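You operate a simulated robot arm through the tools that you are given. There is no shell and no other tool. Be economical: measure what you need, move in short steps, check, and stop when the job is done.

You are at the controls of a simulated two-armed robot. One attempt, no reset.

Task
Oil the tube mouths of the clamped coil and expand it.
Fine: the expander starts isolated with the ram lock shot; brush oil from the oil pad over all mouths, stand the brush back, draw the ram lock back, shut the mesh gate, isolator on, press start once; no split tubes; lock, gate and isolator stay so, the ram ends up. Set down upright: mouth brush. A coat counts when it lies all over at full strength: go over it till it gets no stronger.

It is judged by the outcome, as a careful person would: the job done as asked, and still so three seconds after it is handed in. It fails if anything else is knocked over, pushed out of place, dropped, spilled or broken.

Robot
Two 7-joint arms with two-finger parallel grippers on one trunk, on a base that drives. Base frame: it is fixed to the floor where the robot stands at the start and does not move with it; the origin is under the middle of the robot, x ahead of it, y to its left, z up. Units: mm, degrees, N and s.
The left shoulder is at the start at [-82, 119, 851], the right one opposite. With the tool pointing down near the work surface each hand reaches from about 160 to 580 mm from the robot's upright axis, wherever it stands, measured 20 degrees to its own side. Places, roughly: expander isolator [500, 300, 1200]; mesh gate [400, -1400, 1200]; oil pad [500, 100, 700]; ram lock [400, -300, 1200]; start button [600, 100, 1000]. Payload 3.43 kg a hand.
Tool frame (each hand has its own): the origin (TCP) lies between the finger pads and is the grasp point; the fingertips stand 30 mm ahead of it; z points along the fingers, y is the line along which they close. Largest opening 94 mm; finger width 28, thickness 10; the body of the gripper, 50 by 96 mm, starts 55 mm behind the TCP.
Orientation is told as [roll, pitch, yaw] about the base's x, y, z axes, in that order, counted from this pose: with the fingers straight down and closing along the base's y, the tool's x points along the base's -x, its y along +y and its z along -z.

Tools
- The arms move only by the tool servo_tool. It takes "left_deltas", "right_deltas" or both (then of equal length, played together; a hand with none holds still); each is a list of rows, each a list of 3 entries, a list of its own where there are three numbers: the shift along the base's x, y, z in mm, then the turn, a rotation vector about the base's x, y, z in degrees, then the gripper command, from -1 (shut) to 1 (fully open), values between in proportion. In form: [[[dx, dy, dz], [wx, wy, wz], jaw], ...]. A call has 1 to 8 rows; each row shifts and turns the commanded pose from where the row before left it. Each row takes 0.2 s and may step no farther than 50 mm and 8.6 degrees from the row before; otherwise, or with a gripper value out of range, the whole call is refused. Where a pose cannot be reached the arm comes as near as it can. A force on the tool above 90 N (or 10 N above the force at the start of the call, whichever is more), or a blocked arm, ends the call early, and 0.2 s more pass. The fingers move at their own pace (about 153 mm/s each) and stop on an object; they squeeze with about 39 N. The grip force told is the motor's: it shows also when the fingers shut on nothing. Time passes only in rows, and 0.2 s behind the last, so rows that do not move let the fingers close. It gives the time, the measured TCP pose, the force on the tool (base axes), the opening and the grip force at its end, in the units of the frame above (readings bear some noise), with the torque about the TCP (base axes, N m) and any sound that the robot's microphone picked up.
- Cameras (640 x 400 px; columns grow to the right, rows downward): "scene" is now at [30.3, -26.1, 1562.6]; the picture's right is [-0.34, -0.94, 0.00], its down [-0.69, 0.25, -0.68] and it looks along [0.64, -0.23, -0.73] (base axes); focal length 285 px, centre (320, 200). "left" rides on the left gripper at [76, -14, -102] in its tool frame; the picture's right is [0.18, 0.98, 0.00], its down [-0.75, 0.14, -0.64] and it looks along [-0.63, 0.12, 0.77] (tool axes); focal length 243 px, centre (320, 200). "right" rides on the right gripper at [76, 14, -102] in its tool frame; the picture's right is [-0.18, 0.98, 0.00], its down [-0.75, -0.14, -0.64] and it looks along [-0.63, -0.12, 0.77] (tool axes); focal length 243 px, centre (320, 200). There is no depth. A picture from a camera that has moved, and an enlarged one, comes with that camera's place and axes in the base frame and with its lens.
- capture(camera): a new picture of that camera. The clock stands still meanwhile.
- lift_body(by): slides the trunk up (or, below 0, down) by that many mm; the arms and the scene camera ride with it, the base frame stays. It gives what a move gives, with no picture.
- drive_base(legs): drives the robot by 1 to 6 legs, each [ahead, left, turn to the left] in mm, mm and degrees, along the robot's own axes; the way and the turn of a leg run together, so that a leg with both is an arc; at most 1500 mm and 180 degrees a leg. The arms and the cameras ride along, it lands a little off, and it stops where it bumps. It gives what a move gives.
- pan_tilt(pan, tilt): turns the head with the scene camera to pan (to the left, within 143 degrees either way) and tilt (down, from -29 to 69), counted from straight ahead of the robot. It gives what a move gives.
- close_up(camera, box): a new picture of the part [left, top, right, bottom] of that camera's present view, enlarged. The clock stands still meanwhile.
- finish_job(): hands the job in; it is judged then, once.

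Work in short steps. Places have to be worked out from the pictures, the camera data and where the tool is seen: move nearer, look again, correct. Check each grasp and each placing, and mend what went wrong. You have 120 turns and 88 pictures in all, those below and enlarged ones among them. Open the grippers and draw the arms clear of the work before you hand the job in, unless the task says otherwise; then end with one line.

The tools are called after "Call:" by a JSON object that holds its "api" and its "payload". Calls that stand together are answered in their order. servo_tool: Moves the arms, as the interface text tells. Its arguments: {"type":"object","properties":{"left_deltas":{"type":"array"},"right_deltas":{"type":"array"}},"required":[]} The other tools are called the same way: lift_body (by) slides the trunk up or down; drive_base (legs) drives the base; pan_tilt (pan, tilt) turns the head that bears the scene camera; capture (camera) takes a picture; close_up (camera, box) takes an enlarged picture of a part of a camera's view; finish_job () hands the job in.

At the start:

```text
t: 0.0
left_position: [362.2, 25.8, 999.3]
left_orientation: [0.1, 0.0, 0.0]
left_wrist_force: [0.6, -0.1, -0.1]
left_moment: [0.03, -0.01, 0.03]
left_width: 93.8
left_gripper_force: 0.1
right_position: [290.6, -218.6, 998.5]
right_orientation: [0.0, -0.1, 0.0]
right_wrist_force: [0.6, -0.3, 0.2]
right_moment: [-0.03, -0.02, 0.01]
right_width: 94.0
right_gripper_force: 0.0
trunk travel left (down, up): [-275.0, 60.0]
robot x, y, heading: [1.0, 2.4, -0.3]
head pan, tilt: [-19.8, 47.0]
```

scene: 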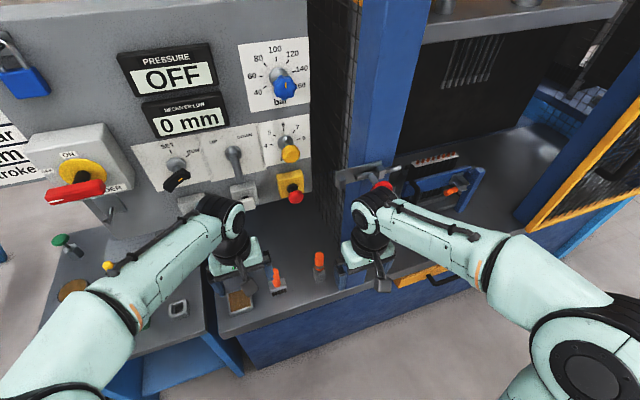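
right: 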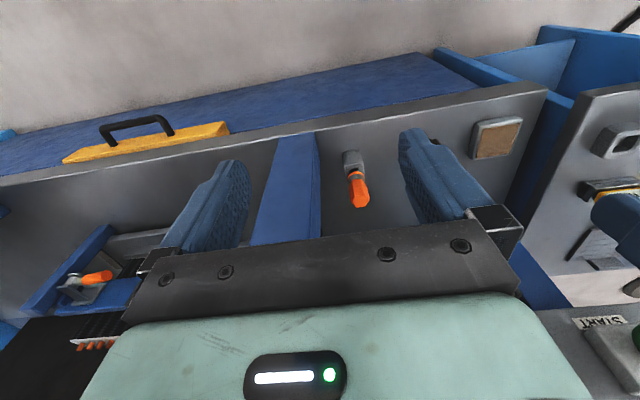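
left: 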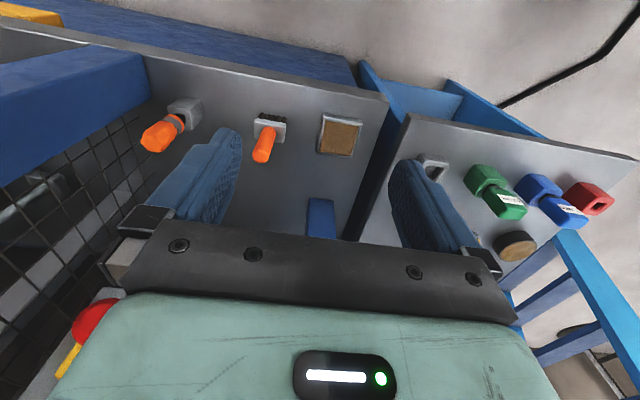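

The arms hide part of the bench, so I look around with the head first: left/ahead and right.

Call:
{"api": "pan_tilt", "payload": {"pan": 15, "tilt": 30}}

Call:
{"api": "capture", "payload": {"camera": "scene"}}

Call:
{"api": "pan_tilt", "payload": {"pan": -50, "tilt": 30}}

Call:
{"api": "capture", "payload": {"camera": "scene"}}

```text
t: 1.0
left_position: [361.1, 26.0, 999.7]
left_orientation: [0.0, 0.1, 0.2]
left_wrist_force: [0.5, -0.1, -0.4]
left_moment: [0.02, 0.02, -0.02]
left_width: 94.0
left_gripper_force: 0.0
right_position: [291.0, -218.6, 999.4]
right_orientation: [0.0, 0.0, 0.1]
right_wrist_force: [-0.2, -0.1, -0.4]
right_moment: [0.02, -0.01, 0.01]
right_width: 94.3
right_gripper_force: 0.0
trunk travel left (down, up): [-275.0, 60.0]
robot x, y, heading: [-1.0, 0.2, 0.1]
head pan, tilt: [15.0, 30.0]
```

```text
84 pictures are left
camera scene: at [42.8, 24.2, 1588.0], right [0.26, -0.97, 0.0], down [-0.48, -0.13, -0.87], along [0.84, 0.22, -0.5], focal length 285 px, centre (320, 200)
```

scene: 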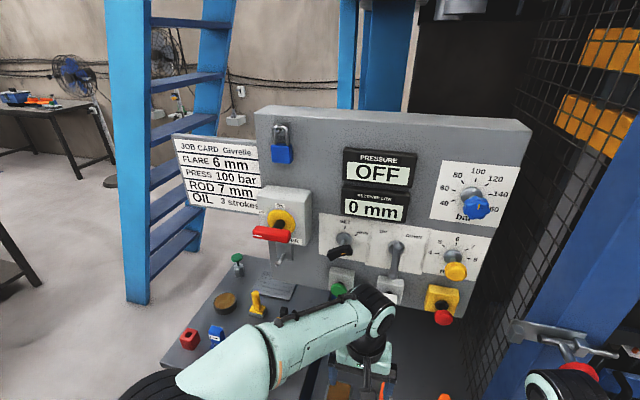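

```text
t: 2.4
left_position: [362.7, 25.8, 1000.3]
left_orientation: [0.0, 0.0, -0.1]
left_wrist_force: [-0.3, -0.3, 0.2]
left_moment: [-0.01, 0.01, 0.01]
left_width: 94.2
left_gripper_force: 0.2
right_position: [289.5, -218.6, 1000.6]
right_orientation: [0.0, 0.0, 0.0]
right_wrist_force: [-0.2, 0.7, 0.2]
right_moment: [0.01, -0.02, 0.02]
right_width: 93.9
right_gripper_force: 0.2
trunk travel left (down, up): [-275.0, 60.0]
robot x, y, heading: [-2.5, 2.2, -0.1]
head pan, tilt: [-50.0, 30.0]
```

```text
83 pictures are left
camera scene: at [13.6, -68.3, 1588.0], right [-0.77, -0.64, 0.0], down [-0.32, 0.38, -0.87], along [0.56, -0.66, -0.5], focal length 285 px, centre (320, 200)
```

scene: 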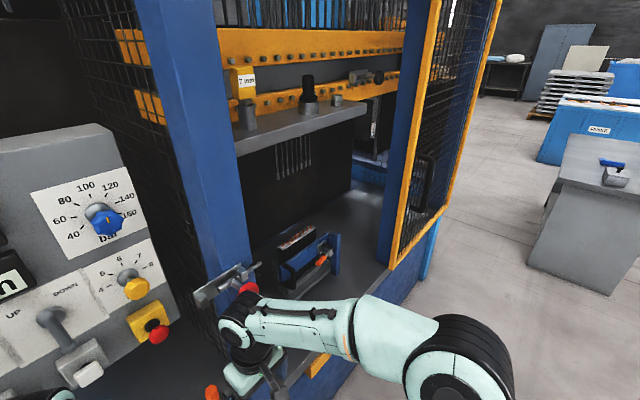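

The job card and dials matter; I look closer at them.

Call:
{"api": "close_up", "payload": {"camera": "scene", "box": [20, 170, 180, 350]}}

Call:
{"api": "close_up", "payload": {"camera": "scene", "box": [180, 30, 460, 330]}}

Call:
{"api": "pan_tilt", "payload": {"pan": 20, "tilt": 35}}

Call:
{"api": "close_up", "payload": {"camera": "scene", "box": [180, 90, 380, 215]}}

Call:
{"api": "close_up", "payload": {"camera": "scene", "box": [360, 100, 560, 280]}}

```text
2.22 times, centred on (100, 260) of scene
camera zoom: at [13.6, -68.3, 1588.0], right [-0.77, -0.64, 0.0], down [-0.32, 0.38, -0.87], along [0.56, -0.66, -0.5], focal length 633 px, centre (809, 67)
```

zoom: 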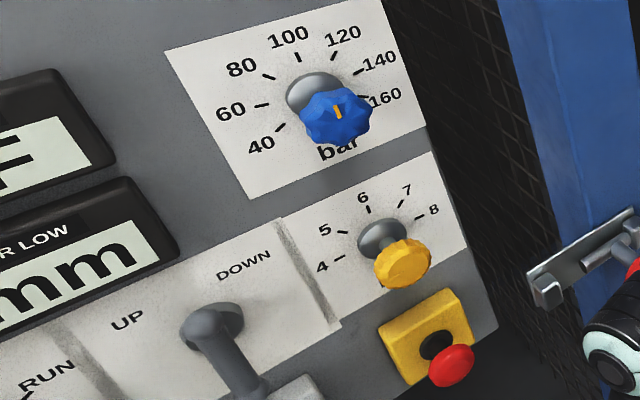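

```text
1.33 times, centred on (320, 180) of scene
camera zoom: at [13.6, -68.3, 1588.0], right [-0.77, -0.64, 0.0], down [-0.32, 0.38, -0.87], along [0.56, -0.66, -0.5], focal length 380 px, centre (320, 227)
```

zoom: 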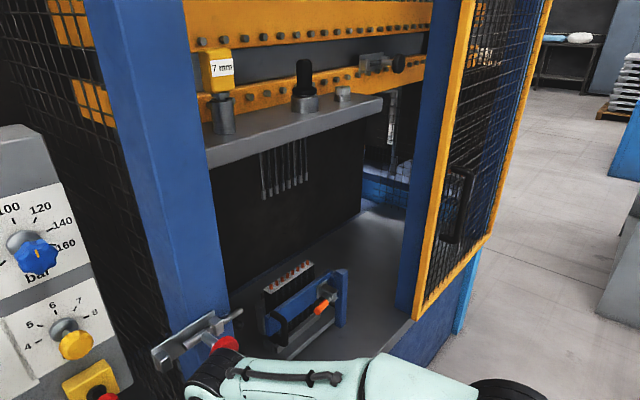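

```text
t: 3.8
left_position: [363.3, 26.1, 1000.2]
left_orientation: [0.0, -0.1, 0.0]
left_wrist_force: [-0.6, -0.1, -0.3]
left_moment: [-0.02, -0.02, 0.01]
left_width: 94.0
left_gripper_force: 0.1
right_position: [290.2, -218.7, 999.9]
right_orientation: [0.1, 0.0, -0.1]
right_wrist_force: [-0.2, -0.3, -0.8]
right_moment: [-0.02, 0.0, -0.03]
right_width: 93.7
right_gripper_force: 0.1
trunk travel left (down, up): [-275.0, 60.0]
robot x, y, heading: [3.2, -2.8, 0.1]
head pan, tilt: [20.0, 35.0]
```

```text
3.20 times, centred on (280, 152) of scene
camera zoom: at [38.2, 30.9, 1580.2], right [0.34, -0.94, 0.0], down [-0.54, -0.2, -0.82], along [0.77, 0.28, -0.57], focal length 911 px, centre (448, 352)
```

zoom: 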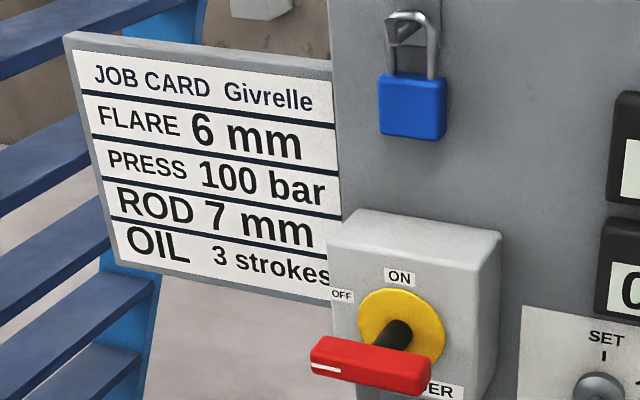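

```text
2.22 times, centred on (460, 190) of scene
camera zoom: at [38.2, 30.9, 1580.2], right [0.34, -0.94, 0.0], down [-0.54, -0.2, -0.82], along [0.77, 0.28, -0.57], focal length 633 px, centre (9, 222)
```

zoom: 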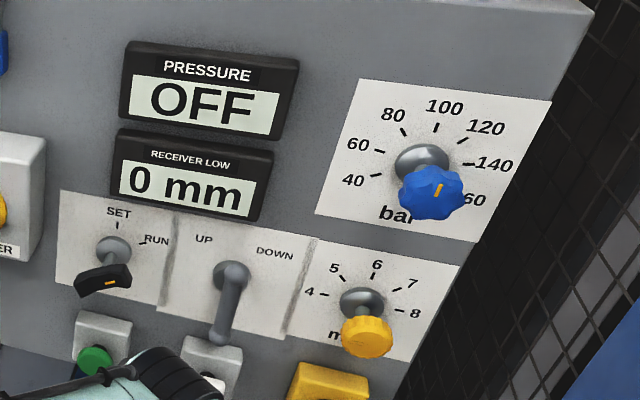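

Now a close look at the bench items through the hand cameras.

Call:
{"api": "close_up", "payload": {"camera": "left", "box": [120, 80, 400, 255]}}

Call:
{"api": "close_up", "payload": {"camera": "right", "box": [0, 220, 240, 370]}}

Call:
{"api": "close_up", "payload": {"camera": "left", "box": [400, 140, 640, 290]}}

```text
2.29 times, centred on (260, 168) of left
camera zoom: at [286.8, 12.3, 1102.7], right [-0.18, 0.98, 0.0], down [0.75, 0.14, 0.64], along [0.63, 0.12, -0.77], focal length 555 px, centre (457, 274)
```

zoom: 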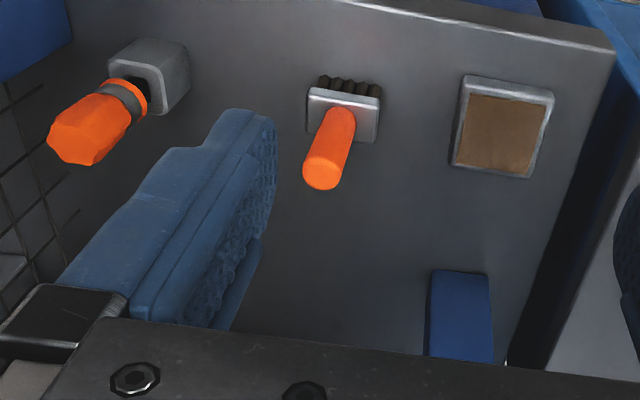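

```text
2.67 times, centred on (120, 295) of right
camera zoom: at [214.0, -203.9, 1102.7], right [0.18, 0.98, 0.0], down [0.75, -0.14, 0.64], along [0.63, -0.12, -0.77], focal length 647 px, centre (853, -53)
```

zoom: 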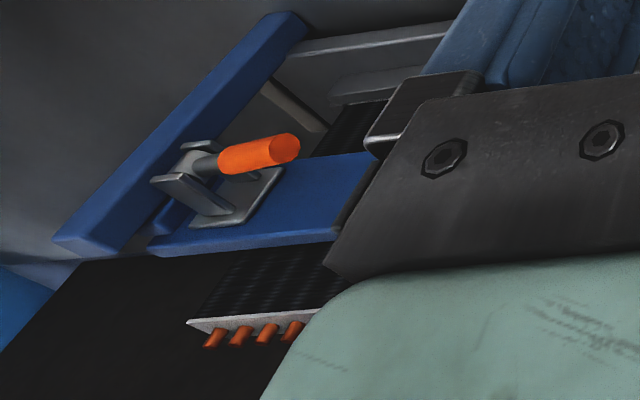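

```text
2.67 times, centred on (520, 215) of left
camera zoom: at [286.8, 12.3, 1102.7], right [-0.18, 0.98, 0.0], down [0.75, 0.14, 0.64], along [0.63, 0.12, -0.77], focal length 647 px, centre (-213, 160)
```

zoom: 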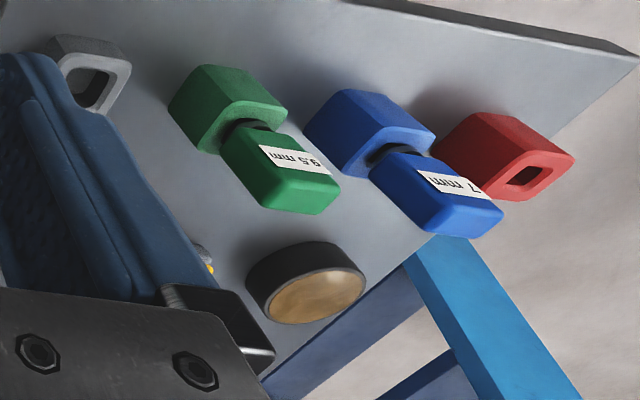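

I pull both arms back towards the robot so that they leave the view free, then look at the bench and the coil.

Call:
{"api": "servo_tool", "payload": {"right_deltas": [[[-40, -20, 0], [0, 0, 0], 1], [[-40, -20, 0], [0, 0, 0], 1], [[-40, -20, 0], [0, 0, 0], 1]], "left_deltas": [[[-45, 20, 0], [0, 0, 0], 1], [[-45, 30, 0], [0, 0, 0], 1], [[-45, 30, 0], [0, 0, 0], 1]]}}

Call:
{"api": "pan_tilt", "payload": {"pan": -32, "tilt": 42}}

Call:
{"api": "capture", "payload": {"camera": "scene"}}

```text
refused: row 2 steps farther than a row can; nothing moved
```

```text
t: 5.0
left_position: [361.8, 26.9, 1000.4]
left_orientation: [0.0, 0.1, 0.1]
left_wrist_force: [0.1, 0.4, -0.1]
left_moment: [-0.03, -0.03, 0.02]
left_width: 93.9
left_gripper_force: 0.2
right_position: [289.9, -218.4, 999.0]
right_orientation: [0.0, 0.1, 0.0]
right_wrist_force: [-0.1, 0.2, -0.3]
right_moment: [-0.01, 0.01, -0.02]
right_width: 94.1
right_gripper_force: 0.1
trunk travel left (down, up): [-275.0, 60.0]
robot x, y, heading: [-4.0, 1.4, -0.4]
head pan, tilt: [-32.0, 42.0]
```

```text
75 pictures are left
camera scene: at [26.4, -43.3, 1569.7], right [-0.53, -0.85, 0.0], down [-0.57, 0.35, -0.74], along [0.63, -0.39, -0.67], focal length 285 px, centre (320, 200)
```

scene: 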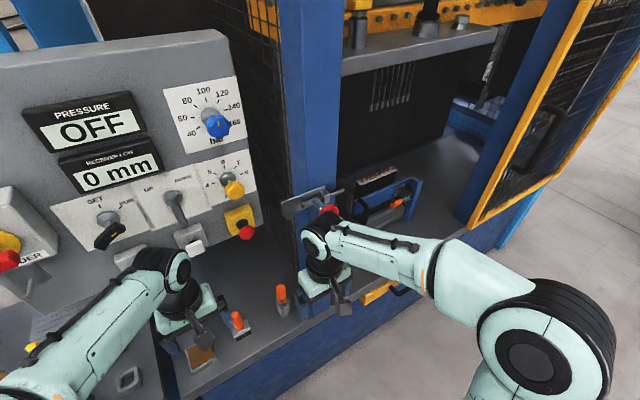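

Row too long; repeat with shorter steps.

Call:
{"api": "servo_tool", "payload": {"right_deltas": [[[-40, -20, 0], [0, 0, 0], 1], [[-40, -20, 0], [0, 0, 0], 1], [[-40, -20, 0], [0, 0, 0], 1]], "left_deltas": [[[-40, 25, 0], [0, 0, 0], 1], [[-40, 25, 0], [0, 0, 0], 1], [[-40, 25, 0], [0, 0, 0], 1]]}}

Call:
{"api": "close_up", "payload": {"camera": "scene", "box": [270, 30, 510, 220]}}

Call:
{"api": "close_up", "payload": {"camera": "scene", "box": [130, 220, 410, 395]}}

```text
t: 5.8
left_position: [240.5, 102.1, 999.6]
left_orientation: [0.1, -0.1, -0.1]
left_wrist_force: [-0.1, -0.5, 0.2]
left_moment: [0.01, -0.05, -0.01]
left_width: 93.9
left_gripper_force: 0.0
right_position: [167.0, -277.7, 999.7]
right_orientation: [0.0, -0.2, 0.1]
right_wrist_force: [0.4, -0.8, 1.4]
right_moment: [0.02, -0.02, -0.03]
right_width: 93.9
right_gripper_force: 0.1
trunk travel left (down, up): [-275.0, 60.0]
robot x, y, heading: [-1.1, 2.0, -0.0]
head pan, tilt: [-32.0, 42.0]
```

```text
2.11 times, centred on (390, 125) of scene
camera zoom: at [23.3, -42.7, 1569.7], right [-0.53, -0.85, 0.0], down [-0.57, 0.35, -0.74], along [0.63, -0.39, -0.67], focal length 600 px, centre (173, 358)
```

zoom: 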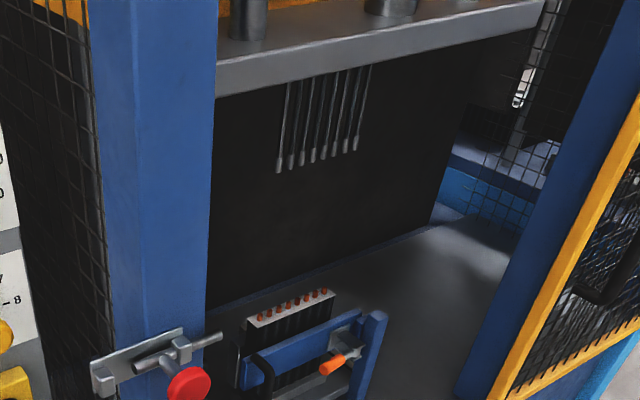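

```text
2.29 times, centred on (270, 308) of scene
camera zoom: at [23.3, -42.7, 1569.7], right [-0.53, -0.85, 0.0], down [-0.57, 0.35, -0.74], along [0.63, -0.39, -0.67], focal length 651 px, centre (434, -46)
```

zoom: 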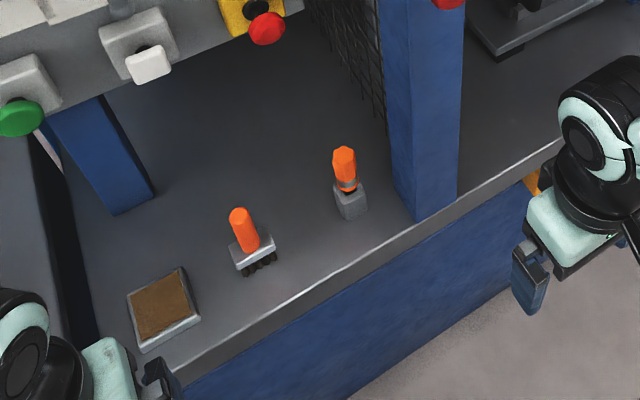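

Brush stands at about [462,-40], handle top near z 815; mouth row at about x 638, y −600…−755, z 924, rods hang to about z 1190, so I'll hold the brush with the hand tilted 45° from the front. Moving the right hand to a tilted pre-grasp.

Call:
{"api": "servo_tool", "payload": {"right_deltas": [[[27, 30, -16], [0, -5.63, 0], 1], [[27, 30, -16], [0, -5.63, 0], 1], [[27, 30, -16], [0, -5.63, 0], 1], [[27, 30, -16], [0, -5.63, 0], 1], [[27, 30, -16], [0, -5.63, 0], 1], [[27, 30, -16], [0, -5.63, 0], 1], [[27, 30, -16], [0, -5.63, 0], 1], [[27, 30, -16], [0, -5.63, 0], 1]]}}

Call:
{"api": "capture", "payload": {"camera": "right"}}

Call:
{"api": "pan_tilt", "payload": {"pan": 0, "tilt": 58}}

Call:
{"api": "capture", "payload": {"camera": "scene"}}

```text
t: 7.6
left_position: [243.2, 100.6, 999.6]
left_orientation: [0.0, 0.0, 0.0]
left_wrist_force: [0.0, -0.2, 0.1]
left_moment: [0.0, 0.0, -0.02]
left_width: 94.2
left_gripper_force: 0.0
right_position: [387.2, -38.8, 870.9]
right_orientation: [0.1, -45.1, 0.1]
right_wrist_force: [-0.8, -0.4, -0.2]
right_moment: [-0.03, -0.03, 0.01]
right_width: 93.9
right_gripper_force: 0.1
trunk travel left (down, up): [-275.0, 60.0]
robot x, y, heading: [1.5, -1.1, 0.3]
head pan, tilt: [-32.0, 42.0]
```

```text
72 pictures are left
camera right: at [261.2, -22.8, 889.7], right [0.13, 0.98, 0.13], down [0.08, -0.14, 0.99], along [0.99, -0.12, -0.09], focal length 243 px, centre (320, 200)
```

right: 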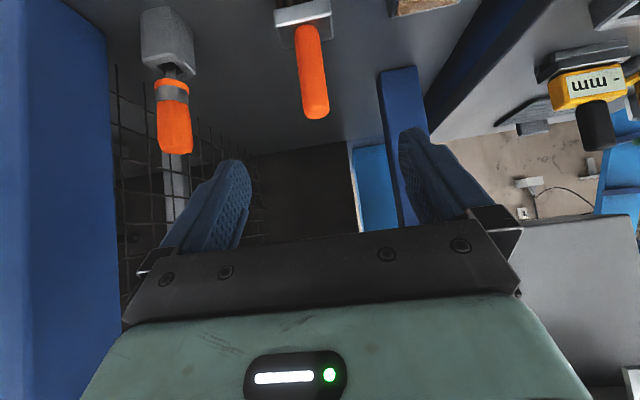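

```text
t: 8.6
left_position: [242.3, 100.6, 999.8]
left_orientation: [0.0, 0.0, 0.0]
left_wrist_force: [-0.1, 0.1, 0.8]
left_moment: [0.0, 0.02, -0.01]
left_width: 94.1
left_gripper_force: 0.1
right_position: [386.4, -38.1, 870.7]
right_orientation: [0.0, -45.1, 0.0]
right_wrist_force: [-0.1, -0.4, 0.3]
right_moment: [-0.01, -0.02, 0.01]
right_width: 94.0
right_gripper_force: 0.0
trunk travel left (down, up): [-275.0, 60.0]
robot x, y, heading: [-2.0, -0.7, 0.1]
head pan, tilt: [0.0, 58.0]
```

```text
71 pictures are left
camera scene: at [24.3, 0.8, 1548.3], right [0.0, -1.0, 0.0], down [-0.85, 0.0, -0.53], along [0.53, 0.0, -0.85], focal length 285 px, centre (320, 200)
```

scene: 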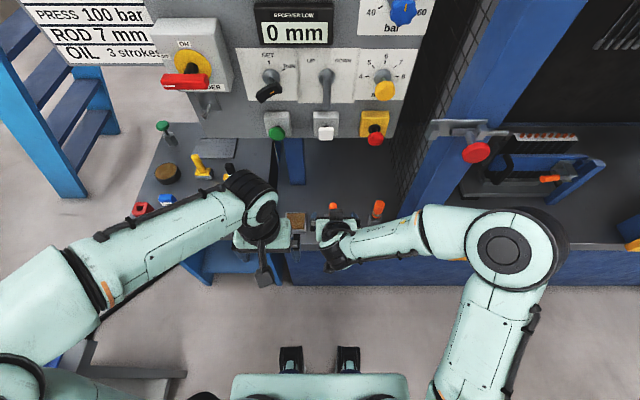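

Handle: base ~z 717, top ~z 798, at about [462,-41]. Moving in along the tool axis and closing.

Call:
{"api": "servo_tool", "payload": {"right_deltas": [[[25, -1, -33], [0, 0, 0], 1], [[25, -1, -33], [0, 0, 0], 1], [[25, 0, -32], [0, 0, 0], 1], [[0, 0, 0], [0, 0, 0], 1]]}}

Call:
{"api": "capture", "payload": {"camera": "right"}}

Call:
{"api": "close_up", "payload": {"camera": "scene", "box": [260, 180, 420, 280]}}

```text
t: 9.6
left_position: [243.0, 101.3, 1000.5]
left_orientation: [-0.1, -0.1, 0.0]
left_wrist_force: [-0.2, 0.3, -0.8]
left_moment: [-0.02, 0.0, 0.01]
left_width: 94.0
left_gripper_force: 0.1
right_position: [462.0, -39.7, 772.4]
right_orientation: [0.0, -45.1, 0.0]
right_wrist_force: [-0.4, 0.5, 0.6]
right_moment: [0.02, 0.0, 0.02]
right_width: 94.2
right_gripper_force: 0.1
trunk travel left (down, up): [-275.0, 60.0]
robot x, y, heading: [1.7, -3.5, 0.1]
head pan, tilt: [0.0, 58.0]
```

```text
70 pictures are left
camera right: at [335.5, -25.6, 792.0], right [0.13, 0.98, 0.13], down [0.08, -0.14, 0.99], along [0.99, -0.12, -0.09], focal length 243 px, centre (320, 200)
```

right: 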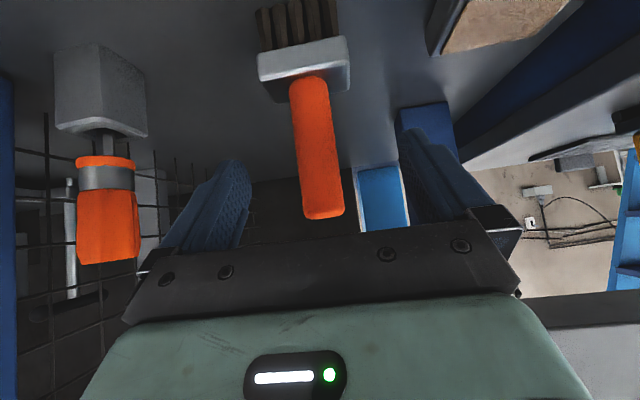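

```text
4.00 times, centred on (340, 230) of scene
camera zoom: at [23.8, 1.0, 1548.3], right [0.0, -1.0, 0.0], down [-0.85, 0.0, -0.53], along [0.53, 0.0, -0.85], focal length 1139 px, centre (240, 80)
```

zoom: 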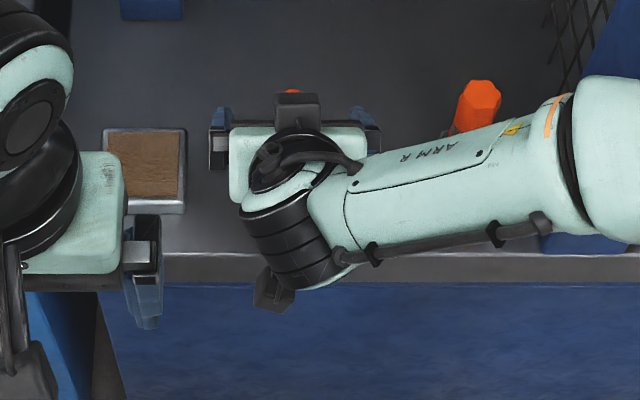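

The handle's axis looks to lie ~10 mm farther on (x≈472); I move forward a bit and close.

Call:
{"api": "servo_tool", "payload": {"right_deltas": [[[11, -1.5, -5], [0, 0, 0], 1], [[0, 0, 0], [0, 0, 0], 0], [[0, 0, 0], [0, 0, 0], -1], [[0, 0, 0], [0, 0, 0], -1], [[0, 0, 0], [0, 0, 0], -1]]}}

Call:
{"api": "capture", "payload": {"camera": "right"}}

```text
t: 10.8
left_position: [242.9, 100.6, 1000.0]
left_orientation: [0.1, 0.0, 0.1]
left_wrist_force: [-0.3, -0.1, 0.4]
left_moment: [0.01, 0.03, -0.01]
left_width: 94.3
left_gripper_force: 0.0
right_position: [472.8, -41.2, 768.8]
right_orientation: [0.0, -45.0, -0.1]
right_wrist_force: [0.4, -0.1, -0.6]
right_moment: [-0.01, -0.03, 0.03]
right_width: 28.4
right_gripper_force: 38.5
trunk travel left (down, up): [-275.0, 60.0]
robot x, y, heading: [-0.3, 1.9, -0.2]
head pan, tilt: [0.0, 58.0]
```

```text
68 pictures are left
camera right: at [346.5, -27.3, 787.6], right [0.13, 0.98, 0.13], down [0.08, -0.14, 0.99], along [0.99, -0.12, -0.1], focal length 243 px, centre (320, 200)
```

right: 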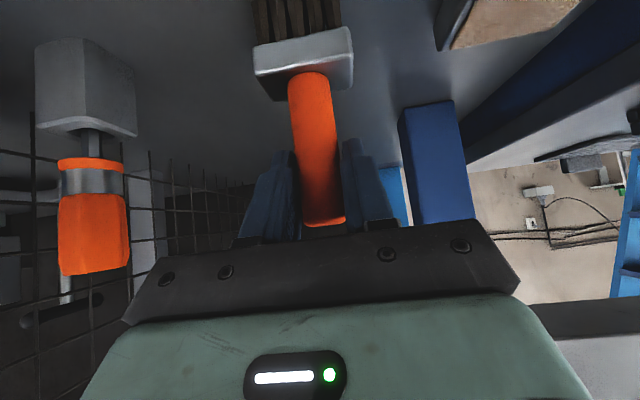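

Grip is firm (28 mm). Lift, carry over to the oil pad at about [460,80] and lower to just above it.

Call:
{"api": "servo_tool", "payload": {"right_deltas": [[[0, 0, 35], [0, 0, 0], -1], [[0, 0, 35], [0, 0, 0], -1], [[-4, 40, 0], [0, 0, 0], -1], [[-4, 40, 0], [0, 0, 0], -1], [[-2, 41, 0], [0, 0, 0], -1], [[0, 0, -35], [0, 0, 0], -1], [[0, 0, 0], [0, 0, 0], -1]]}}

Call:
{"api": "capture", "payload": {"camera": "right"}}

Call:
{"api": "close_up", "payload": {"camera": "scene", "box": [220, 160, 380, 260]}}

```text
t: 12.3
left_position: [242.1, 101.2, 1000.3]
left_orientation: [0.0, 0.0, 0.0]
left_wrist_force: [0.0, -0.9, -0.1]
left_moment: [0.01, 0.01, 0.02]
left_width: 94.0
left_gripper_force: 0.0
right_position: [463.0, 76.8, 803.3]
right_orientation: [-0.1, -45.1, 0.0]
right_wrist_force: [-0.3, -0.1, -0.5]
right_moment: [-0.01, 0.0, 0.0]
right_width: 28.0
right_gripper_force: 38.9
trunk travel left (down, up): [-275.0, 60.0]
robot x, y, heading: [0.2, -2.0, -0.2]
head pan, tilt: [0.0, 58.0]
```

```text
67 pictures are left
camera right: at [336.5, 93.3, 822.3], right [0.13, 0.98, 0.13], down [0.08, -0.14, 0.99], along [0.99, -0.12, -0.1], focal length 243 px, centre (320, 200)
```

right: 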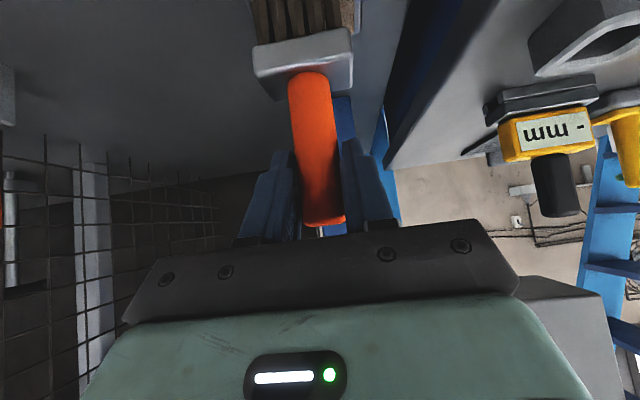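

```text
4.00 times, centred on (300, 210) of scene
camera zoom: at [24.1, 1.1, 1548.3], right [0.0, -1.0, 0.0], down [-0.85, 0.0, -0.53], along [0.53, 0.0, -0.85], focal length 1139 px, centre (400, 160)
```

zoom: 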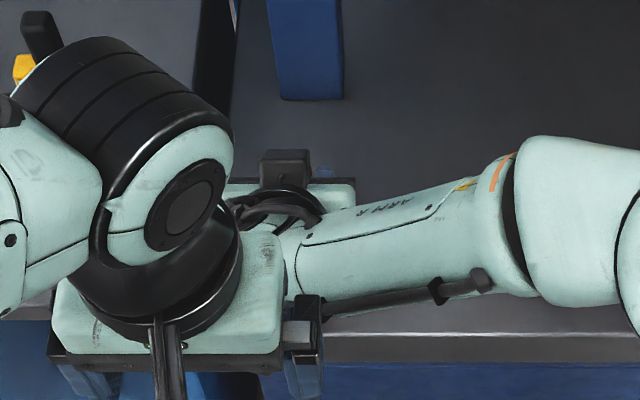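

The head view of the pad is hidden; use the left hand camera.

Call:
{"api": "close_up", "payload": {"camera": "left", "box": [200, 100, 440, 250]}}

```text
2.67 times, centred on (320, 175) of left
camera zoom: at [166.5, 87.1, 1102.8], right [-0.18, 0.98, 0.0], down [0.75, 0.14, 0.64], along [0.63, 0.12, -0.77], focal length 647 px, centre (320, 267)
```

zoom: 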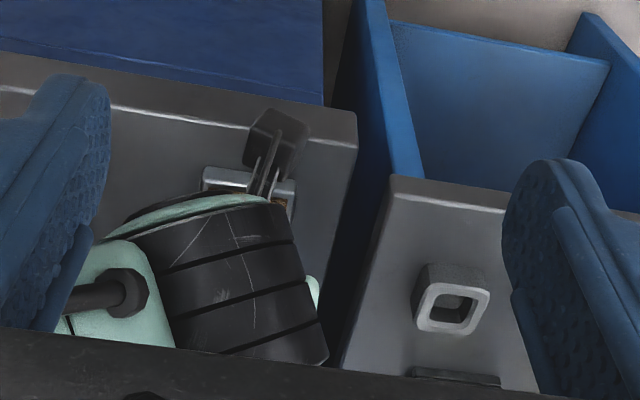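

Pad centre ≈ [461,81]; the brush is above it. Lower gently until contact shows.

Call:
{"api": "servo_tool", "payload": {"right_deltas": [[[-3, 4, -8], [0, 0, 0], -1], [[0, 0, -6], [0, 0, 0], -1], [[0, 0, -4], [0, 0, 0], -1]]}}

Call:
{"api": "servo_tool", "payload": {"right_deltas": [[[0, 0, -3], [0, 0, 0], -1], [[0, 0, 0], [0, 0, 0], -1]]}}

```text
t: 13.2
left_position: [240.7, 101.4, 1001.0]
left_orientation: [0.0, -0.1, 0.0]
left_wrist_force: [0.2, 0.8, -0.9]
left_moment: [0.0, 0.01, -0.05]
left_width: 94.3
left_gripper_force: 0.0
right_position: [460.3, 83.3, 790.9]
right_orientation: [0.1, -45.5, -0.3]
right_wrist_force: [-5.1, -1.8, 24.6]
right_moment: [0.03, 0.5, -0.02]
right_width: 28.3
right_gripper_force: 38.8
trunk travel left (down, up): [-275.0, 60.0]
robot x, y, heading: [3.0, 1.0, -0.1]
head pan, tilt: [0.0, 58.0]
```

```text
t: 13.8
left_position: [240.7, 101.0, 1001.0]
left_orientation: [0.0, -0.2, 0.0]
left_wrist_force: [0.2, 0.4, 0.0]
left_moment: [0.0, 0.02, -0.01]
left_width: 93.9
left_gripper_force: 0.2
right_position: [460.9, 82.2, 787.1]
right_orientation: [0.3, -45.6, -0.1]
right_wrist_force: [2.8, 0.9, 31.2]
right_moment: [0.0, -0.46, -0.03]
right_width: 28.4
right_gripper_force: 39.2
trunk travel left (down, up): [-275.0, 60.0]
robot x, y, heading: [3.3, 0.1, 0.1]
head pan, tilt: [0.0, 58.0]
```

In contact (~30 N). I ease by 3 mm and rub a few strokes, then lift and look at the bristles.

Call:
{"api": "servo_tool", "payload": {"right_deltas": [[[0, 10, 3], [0, 0, 0], -1], [[0, -20, 0], [0, 0, 0], -1], [[0, 20, 0], [0, 0, 0], -1], [[0, -20, 0], [0, 0, 0], -1], [[0, 10, 0], [0, 0, 0], -1], [[0, 0, 30], [0, 0, 0], -1], [[0, 0, 30], [0, 0, 0], -1]]}}

Call:
{"api": "capture", "payload": {"camera": "right"}}

```text
t: 15.3
left_position: [242.6, 100.9, 999.7]
left_orientation: [0.1, -0.1, -0.1]
left_wrist_force: [0.4, -1.2, -0.3]
left_moment: [0.03, 0.0, 0.03]
left_width: 94.1
left_gripper_force: 0.1
right_position: [460.2, 81.9, 845.2]
right_orientation: [0.0, -44.9, 0.0]
right_wrist_force: [0.2, 0.7, -2.7]
right_moment: [0.0, 0.02, 0.01]
right_width: 28.0
right_gripper_force: 38.4
trunk travel left (down, up): [-275.0, 60.0]
robot x, y, heading: [0.6, -1.6, 0.1]
head pan, tilt: [0.0, 58.0]
```

```text
64 pictures are left
camera right: at [332.3, 96.2, 864.6], right [0.13, 0.98, 0.13], down [0.08, -0.14, 0.99], along [0.99, -0.12, -0.1], focal length 243 px, centre (320, 200)
```

right: 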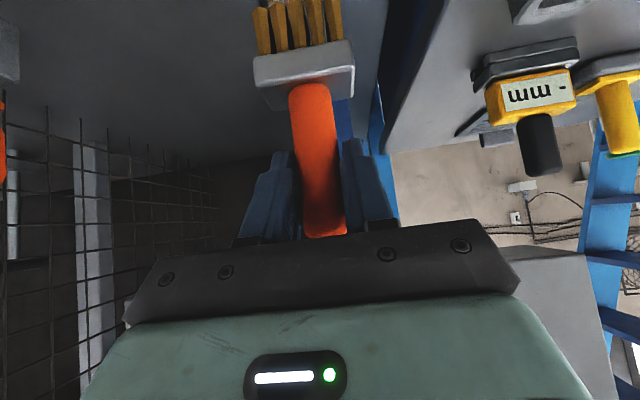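

Bristles are now amber with oil (and the brush slid ~6 mm up in the grip, harmless). Retract the hand and drive to the right toward the coil.

Call:
{"api": "servo_tool", "payload": {"right_deltas": [[[-28, -10, 20], [0, 0, 0], -1], [[-32, -20, 20], [0, 0, 0], -1], [[-30, -30, 10], [0, 0, 0], -1], [[-30, -30, 5], [0, 0, 0], -1], [[-30, -35, 5], [0, 0, 0], -1], [[-30, -35, 0], [0, 0, 0], -1], [[-10, -40, 0], [0, 0, 0], -1], [[0, -30, 0], [0, 0, 0], -1]]}}

Call:
{"api": "drive_base", "payload": {"legs": [[0, -530, 0]]}}

Call:
{"api": "pan_tilt", "payload": {"pan": -12, "tilt": 36}}

Call:
{"api": "capture", "payload": {"camera": "scene"}}

```text
t: 15.8
left_position: [232.8, 95.4, 1003.5]
left_orientation: [-0.2, 0.6, -2.0]
left_wrist_force: [-1.0, 0.0, 0.8]
left_moment: [-0.01, -0.05, -0.09]
left_width: 93.7
left_gripper_force: 0.0
right_position: [436.5, 57.4, 860.3]
right_orientation: [-1.0, -44.7, -0.7]
right_wrist_force: [-0.1, 0.4, -1.2]
right_moment: [0.04, 0.09, -0.01]
right_width: 28.1
right_gripper_force: 39.3
trunk travel left (down, up): [-275.0, 60.0]
robot x, y, heading: [-0.9, -1.6, -0.1]
head pan, tilt: [0.0, 58.0]
stopped in row 2 (left hand): the force on the tool passed its limit at 110 N (the readings are from after the stop); the commanded pose is now the measured one
```

```text
t: 18.8
left_position: [232.4, -173.5, 1003.5]
left_orientation: [0.3, 1.0, -2.0]
left_wrist_force: [0.0, 0.0, 0.1]
left_moment: [-0.03, 0.01, 0.0]
left_width: 94.2
left_gripper_force: 0.0
right_position: [436.3, -202.8, 858.1]
right_orientation: [0.1, -44.6, 0.2]
right_wrist_force: [0.3, -0.5, -1.1]
right_moment: [0.0, 0.02, -0.02]
right_width: 27.9
right_gripper_force: 39.5
trunk travel left (down, up): [-275.0, 60.0]
robot x, y, heading: [-1.0, -270.7, 0.1]
head pan, tilt: [0.0, 58.0]
stopped in leg 1: the robot was blocked; the commanded pose is now the measured one
```

```text
t: 19.7
left_position: [231.6, -174.4, 1004.2]
left_orientation: [0.2, 1.1, -2.0]
left_wrist_force: [-2.6, 1.4, 1.4]
left_moment: [-0.15, -0.14, -0.04]
left_width: 93.9
left_gripper_force: 0.1
right_position: [434.9, -203.2, 859.7]
right_orientation: [0.1, -44.6, 0.1]
right_wrist_force: [-0.7, 3.6, -3.2]
right_moment: [-0.14, -0.1, -0.17]
right_width: 27.9
right_gripper_force: 38.9
trunk travel left (down, up): [-275.0, 60.0]
robot x, y, heading: [-2.7, -274.4, -0.0]
head pan, tilt: [-12.0, 36.0]
```

```text
63 pictures are left
camera scene: at [40.9, -288.6, 1578.6], right [-0.21, -0.98, 0.0], down [-0.58, 0.12, -0.81], along [0.79, -0.17, -0.59], focal length 285 px, centre (320, 200)
```

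scene: 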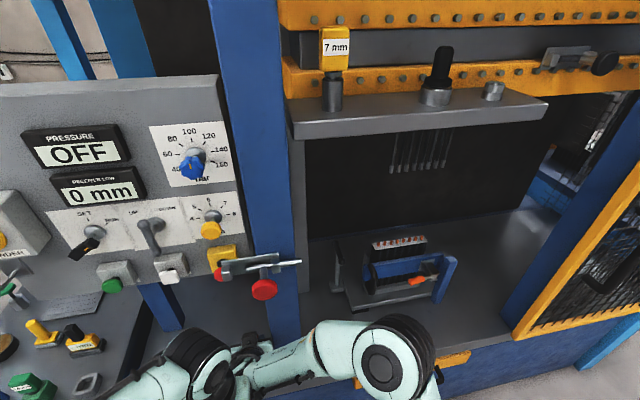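

The arms touched each other and then the drive was stopped by something; I must check for damage before moving on.

Call:
{"api": "pan_tilt", "payload": {"pan": 10, "tilt": 64}}

Call:
{"api": "capture", "payload": {"camera": "scene"}}

Call:
{"api": "capture", "payload": {"camera": "right"}}

Call:
{"api": "capture", "payload": {"camera": "left"}}

```text
t: 20.6
left_position: [232.5, -173.7, 1002.9]
left_orientation: [0.2, 1.1, -1.9]
left_wrist_force: [-3.0, 3.4, 1.3]
left_moment: [-0.27, -0.23, -0.07]
left_width: 93.9
left_gripper_force: 0.0
right_position: [435.6, -202.8, 859.5]
right_orientation: [0.1, -44.6, 0.1]
right_wrist_force: [-1.8, 4.6, -3.6]
right_moment: [-0.17, -0.1, -0.18]
right_width: 28.3
right_gripper_force: 39.2
trunk travel left (down, up): [-275.0, 60.0]
robot x, y, heading: [-2.2, -276.3, -0.2]
head pan, tilt: [10.0, 64.0]
```

```text
62 pictures are left
camera scene: at [16.4, -259.7, 1541.5], right [0.17, -0.98, 0.0], down [-0.89, -0.16, -0.44], along [0.43, 0.08, -0.9], focal length 285 px, centre (320, 200)
```

scene: 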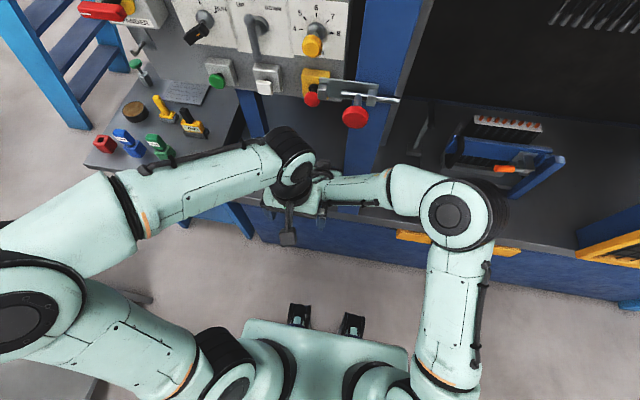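

```text
61 pictures are left
camera right: at [309.2, -189.3, 879.4], right [0.13, 0.98, 0.13], down [0.09, -0.14, 0.99], along [0.99, -0.11, -0.1], focal length 243 px, centre (320, 200)
```

right: 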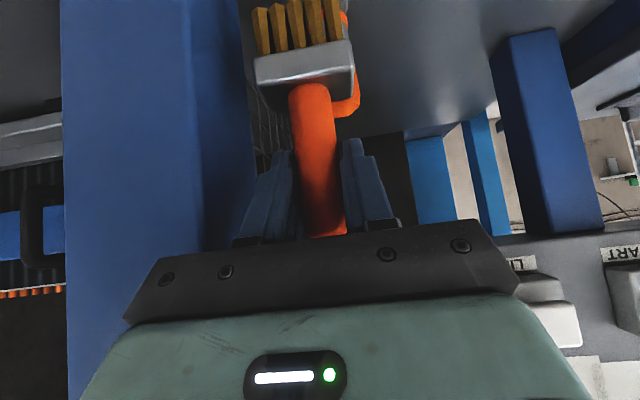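

```text
60 pictures are left
camera left: at [157.9, -185.5, 1107.5], right [-0.15, 0.99, 0.01], down [0.77, 0.11, 0.63], along [0.62, 0.1, -0.78], focal length 243 px, centre (320, 200)
```

left: 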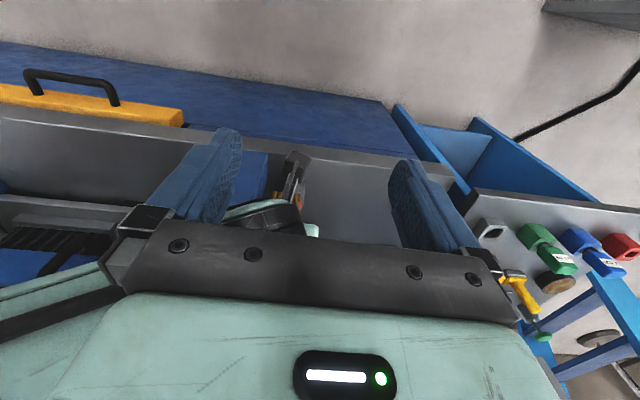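

The brush hand rests against the pillar; the orange tool behind seems standing. First clear the left arm up and left.

Call:
{"api": "servo_tool", "payload": {"left_deltas": [[[0, 0, 45], [0, 0, 0], 1], [[0, 15, 45], [0, 0, 0], 1], [[0, 45, 10], [0, 0, 0], 1], [[0, 48, 0], [0, 0, 0], 1], [[0, 48, 0], [0, 0, 0], 1], [[0, 48, 0], [0, 0, 0], 1]]}}

Call:
{"api": "servo_tool", "payload": {"right_deltas": [[[0, 12, 0], [0, 0, 0], -1], [[-25, 8, 10], [0, 0, 0], -1], [[-35, 0, 20], [0, 0, 0], -1], [[-35, 0, 20], [0, 0, 0], -1]]}}

```text
t: 22.0
left_position: [232.1, 33.2, 1103.5]
left_orientation: [0.1, 1.1, -1.8]
left_wrist_force: [0.2, -0.1, -1.2]
left_moment: [0.0, -0.04, -0.01]
left_width: 93.9
left_gripper_force: 0.0
right_position: [435.1, -203.9, 859.5]
right_orientation: [0.0, -44.5, 0.2]
right_wrist_force: [0.7, 4.4, -1.3]
right_moment: [-0.27, 0.08, -0.05]
right_width: 28.0
right_gripper_force: 38.9
trunk travel left (down, up): [-275.0, 60.0]
robot x, y, heading: [-4.1, -273.5, -0.2]
head pan, tilt: [10.0, 64.0]
```

```text
t: 23.0
left_position: [231.2, 30.7, 1103.3]
left_orientation: [0.4, 1.0, -1.9]
left_wrist_force: [0.3, 1.5, -0.6]
left_moment: [-0.03, -0.01, -0.01]
left_width: 94.0
left_gripper_force: 0.0
right_position: [339.9, -183.2, 910.0]
right_orientation: [0.1, -44.7, 0.2]
right_wrist_force: [-0.3, -0.1, -0.7]
right_moment: [0.02, -0.03, -0.02]
right_width: 27.9
right_gripper_force: 39.5
trunk travel left (down, up): [-275.0, 60.0]
robot x, y, heading: [1.0, -275.0, -0.0]
head pan, tilt: [10.0, 64.0]
```

Free now. Retract the brush hand further and look at the orange tool and the bench.

Call:
{"api": "servo_tool", "payload": {"right_deltas": [[[-30, -25, 10], [0, 0, 0], -1], [[-25, -35, 5], [0, 0, 0], -1], [[-15, -45, 0], [0, 0, 0], -1], [[0, -48, 0], [0, 0, 0], -1], [[0, -48, 0], [0, 0, 0], -1]]}}

Call:
{"api": "pan_tilt", "payload": {"pan": 20, "tilt": 55}}

Call:
{"api": "capture", "payload": {"camera": "scene"}}

```text
t: 24.2
left_position: [231.8, 29.0, 1103.8]
left_orientation: [0.3, 1.1, -1.8]
left_wrist_force: [-0.2, -0.8, 1.0]
left_moment: [0.02, -0.02, 0.03]
left_width: 94.1
left_gripper_force: 0.1
right_position: [303.3, -370.9, 938.4]
right_orientation: [0.1, -44.5, 0.2]
right_wrist_force: [0.1, -0.6, -1.4]
right_moment: [0.01, 0.01, 0.01]
right_width: 28.0
right_gripper_force: 38.9
right hand out of reach, approached as far as the arm can: row 4, 5
trunk travel left (down, up): [-275.0, 60.0]
robot x, y, heading: [-2.8, -265.8, -0.2]
head pan, tilt: [10.0, 64.0]
```

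```text
t: 24.9
left_position: [232.9, 29.3, 1103.5]
left_orientation: [0.3, 1.0, -1.9]
left_wrist_force: [-0.5, 0.9, -0.4]
left_moment: [0.0, -0.03, 0.0]
left_width: 93.8
left_gripper_force: 0.0
right_position: [302.8, -368.7, 938.2]
right_orientation: [0.0, -44.5, 0.2]
right_wrist_force: [-1.0, -0.5, -0.8]
right_moment: [-0.01, 0.0, 0.02]
right_width: 27.9
right_gripper_force: 38.6
trunk travel left (down, up): [-275.0, 60.0]
robot x, y, heading: [-1.6, -272.4, -0.0]
head pan, tilt: [20.0, 55.0]
```

```text
59 pictures are left
camera scene: at [23.1, -246.5, 1552.0], right [0.34, -0.94, 0.0], down [-0.77, -0.28, -0.57], along [0.54, 0.2, -0.82], focal length 285 px, centre (320, 200)
```

scene: 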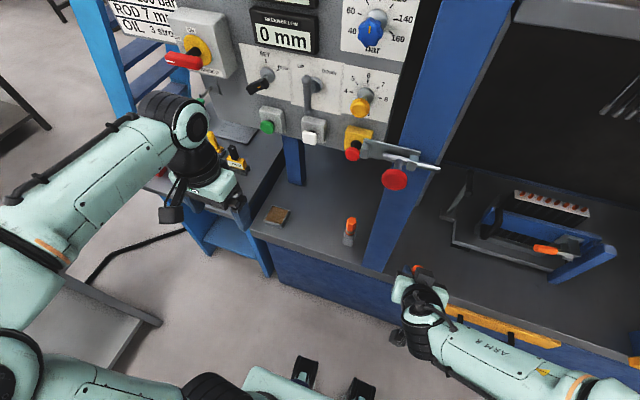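

All still standing. The right hand is in front of the bench edge now (x≈303), so drive on to the right.

Call:
{"api": "drive_base", "payload": {"legs": [[0, -270, 0]]}}

Call:
{"api": "pan_tilt", "payload": {"pan": -10, "tilt": 40}}

Call:
{"api": "capture", "payload": {"camera": "scene"}}

```text
t: 27.9
left_position: [233.2, -240.1, 1103.8]
left_orientation: [0.4, 1.0, -2.0]
left_wrist_force: [0.7, 0.9, 0.1]
left_moment: [0.0, 0.0, 0.0]
left_width: 93.9
left_gripper_force: 0.1
right_position: [301.6, -641.0, 938.3]
right_orientation: [0.1, -44.5, 0.1]
right_wrist_force: [0.4, 0.1, -1.1]
right_moment: [0.0, -0.01, -0.01]
right_width: 28.2
right_gripper_force: 38.9
trunk travel left (down, up): [-275.0, 60.0]
robot x, y, heading: [1.0, -547.2, -0.1]
head pan, tilt: [20.0, 55.0]
```

```text
t: 28.8
left_position: [233.6, -241.8, 1102.5]
left_orientation: [0.3, 1.1, -2.0]
left_wrist_force: [0.8, -0.5, -0.4]
left_moment: [-0.01, -0.01, 0.01]
left_width: 93.9
left_gripper_force: 0.0
right_position: [301.2, -641.8, 937.7]
right_orientation: [0.1, -44.5, 0.1]
right_wrist_force: [-0.3, 0.1, -1.2]
right_moment: [-0.03, -0.02, 0.02]
right_width: 28.1
right_gripper_force: 39.3
trunk travel left (down, up): [-275.0, 60.0]
robot x, y, heading: [2.0, -542.6, -0.2]
head pan, tilt: [-10.0, 40.0]
```

```text
58 pictures are left
camera scene: at [38.6, -556.2, 1572.6], right [-0.17, -0.98, 0.0], down [-0.63, 0.11, -0.77], along [0.75, -0.13, -0.64], focal length 285 px, centre (320, 200)
```

scene: 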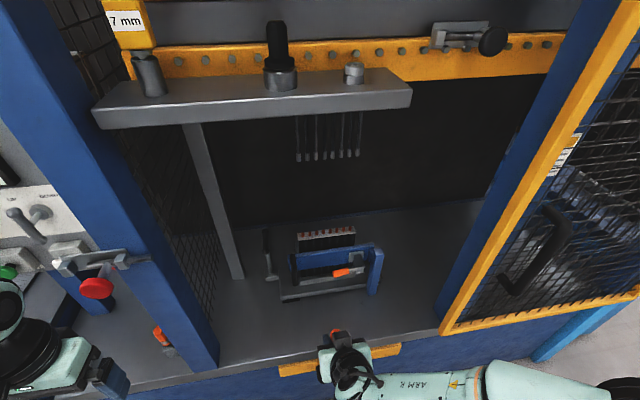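

Close look at the coil from here.

Call:
{"api": "close_up", "payload": {"camera": "scene", "box": [250, 100, 410, 305]}}

Call:
{"api": "close_up", "payload": {"camera": "scene", "box": [280, 215, 376, 275]}}

```text
1.95 times, centred on (330, 202) of scene
camera zoom: at [38.6, -556.2, 1572.6], right [-0.17, -0.98, 0.0], down [-0.63, 0.11, -0.77], along [0.75, -0.13, -0.64], focal length 556 px, centre (300, 195)
```

zoom: 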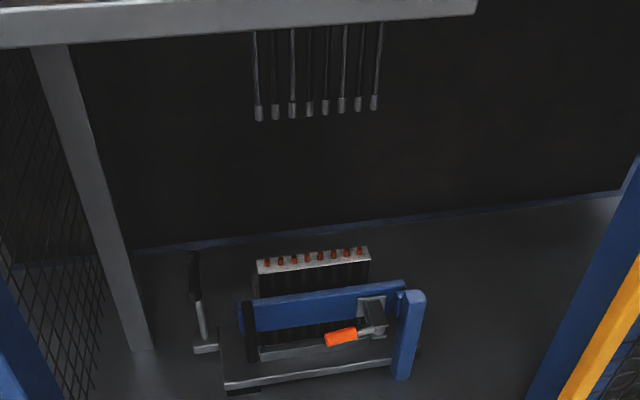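

```text
6.67 times, centred on (328, 245) of scene
camera zoom: at [38.6, -556.2, 1572.6], right [-0.17, -0.98, 0.0], down [-0.63, 0.11, -0.77], along [0.75, -0.13, -0.64], focal length 1898 px, centre (267, -100)
```

zoom: 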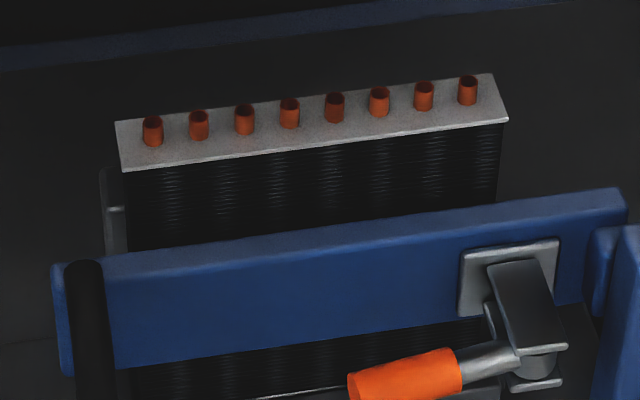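

Eight mouths in one row: x≈645, y −608…−759, z≈925. I bring the left hand back away from the ram lock, then roll forward a little for reach.

Call:
{"api": "servo_tool", "payload": {"left_deltas": [[[-40, 20, 0], [0, 0, 0], 1], [[-40, 20, 0], [0, 0, 0], 1], [[-30, 20, 0], [0, 0, 0], 1]]}}

Call:
{"api": "drive_base", "payload": {"legs": [[80, 0, 0]]}}

```text
t: 29.6
left_position: [121.6, -180.5, 1103.3]
left_orientation: [0.3, 1.1, -2.0]
left_wrist_force: [0.7, -0.2, 0.6]
left_moment: [0.01, -0.03, 0.0]
left_width: 94.1
left_gripper_force: 0.1
right_position: [302.2, -640.4, 938.1]
right_orientation: [0.1, -44.6, 0.0]
right_wrist_force: [0.0, 0.0, -0.9]
right_moment: [-0.01, 0.01, -0.01]
right_width: 28.0
right_gripper_force: 39.3
trunk travel left (down, up): [-275.0, 60.0]
robot x, y, heading: [1.0, -539.9, -0.2]
head pan, tilt: [-10.0, 40.0]
```

```text
t: 30.7
left_position: [201.5, -180.8, 1104.5]
left_orientation: [0.2, 1.2, -2.1]
left_wrist_force: [-0.6, -0.4, 0.1]
left_moment: [0.02, 0.01, 0.0]
left_width: 93.6
left_gripper_force: 0.1
right_position: [381.9, -639.8, 937.7]
right_orientation: [0.2, -44.5, 0.0]
right_wrist_force: [0.6, -0.5, -0.9]
right_moment: [0.02, 0.02, 0.0]
right_width: 28.1
right_gripper_force: 39.1
trunk travel left (down, up): [-275.0, 60.0]
robot x, y, heading: [76.6, -545.4, -0.1]
head pan, tilt: [-10.0, 40.0]
```

Raise the brush to z≈1025 and bring it forward to short of the coil row, then look.

Call:
{"api": "servo_tool", "payload": {"right_deltas": [[[10, 0, 45], [0, 0, 0], -1], [[10, 0, 42], [0, 0, 0], -1], [[45, 0, 0], [0, 0, 0], -1], [[45, 0, 0], [0, 0, 0], -1], [[45, 0, 0], [0, 0, 0], -1], [[45, 0, 0], [0, 0, 0], -1], [[0, 0, 0], [0, 0, 0], -1]]}}

Call:
{"api": "capture", "payload": {"camera": "right"}}

Call:
{"api": "close_up", "payload": {"camera": "scene", "box": [220, 120, 460, 320]}}

```text
t: 32.3
left_position: [201.2, -181.2, 1102.8]
left_orientation: [0.4, 1.1, -1.9]
left_wrist_force: [-0.4, 0.6, 0.3]
left_moment: [-0.01, -0.02, -0.02]
left_width: 94.0
left_gripper_force: 0.0
right_position: [580.2, -641.5, 1024.9]
right_orientation: [0.0, -44.5, 0.1]
right_wrist_force: [-0.3, -0.2, -1.0]
right_moment: [0.01, 0.0, 0.01]
right_width: 28.2
right_gripper_force: 39.3
trunk travel left (down, up): [-275.0, 60.0]
robot x, y, heading: [78.5, -540.9, -0.3]
head pan, tilt: [-10.0, 40.0]
```

```text
55 pictures are left
camera right: at [453.6, -627.3, 1045.3], right [0.13, 0.98, 0.13], down [0.09, -0.14, 0.99], along [0.99, -0.11, -0.1], focal length 243 px, centre (320, 200)
```

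right: 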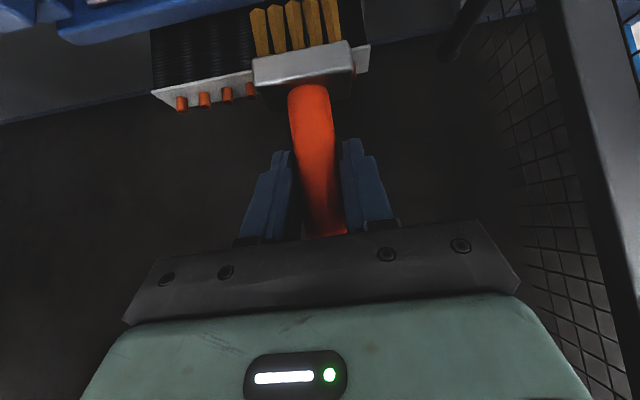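

```text
2.00 times, centred on (340, 220) of scene
camera zoom: at [117.2, -556.5, 1572.7], right [-0.18, -0.98, 0.0], down [-0.63, 0.11, -0.77], along [0.75, -0.13, -0.64], focal length 570 px, centre (280, 160)
```

zoom: 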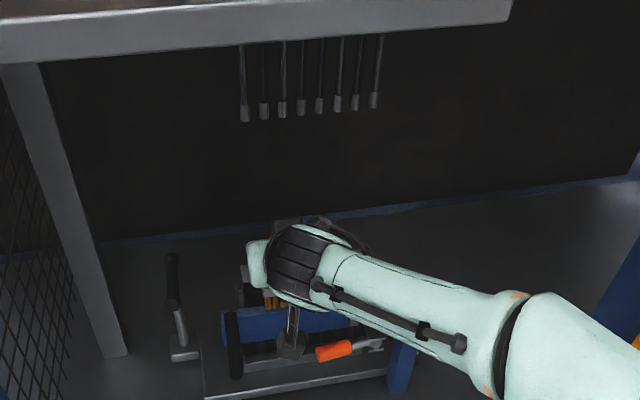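

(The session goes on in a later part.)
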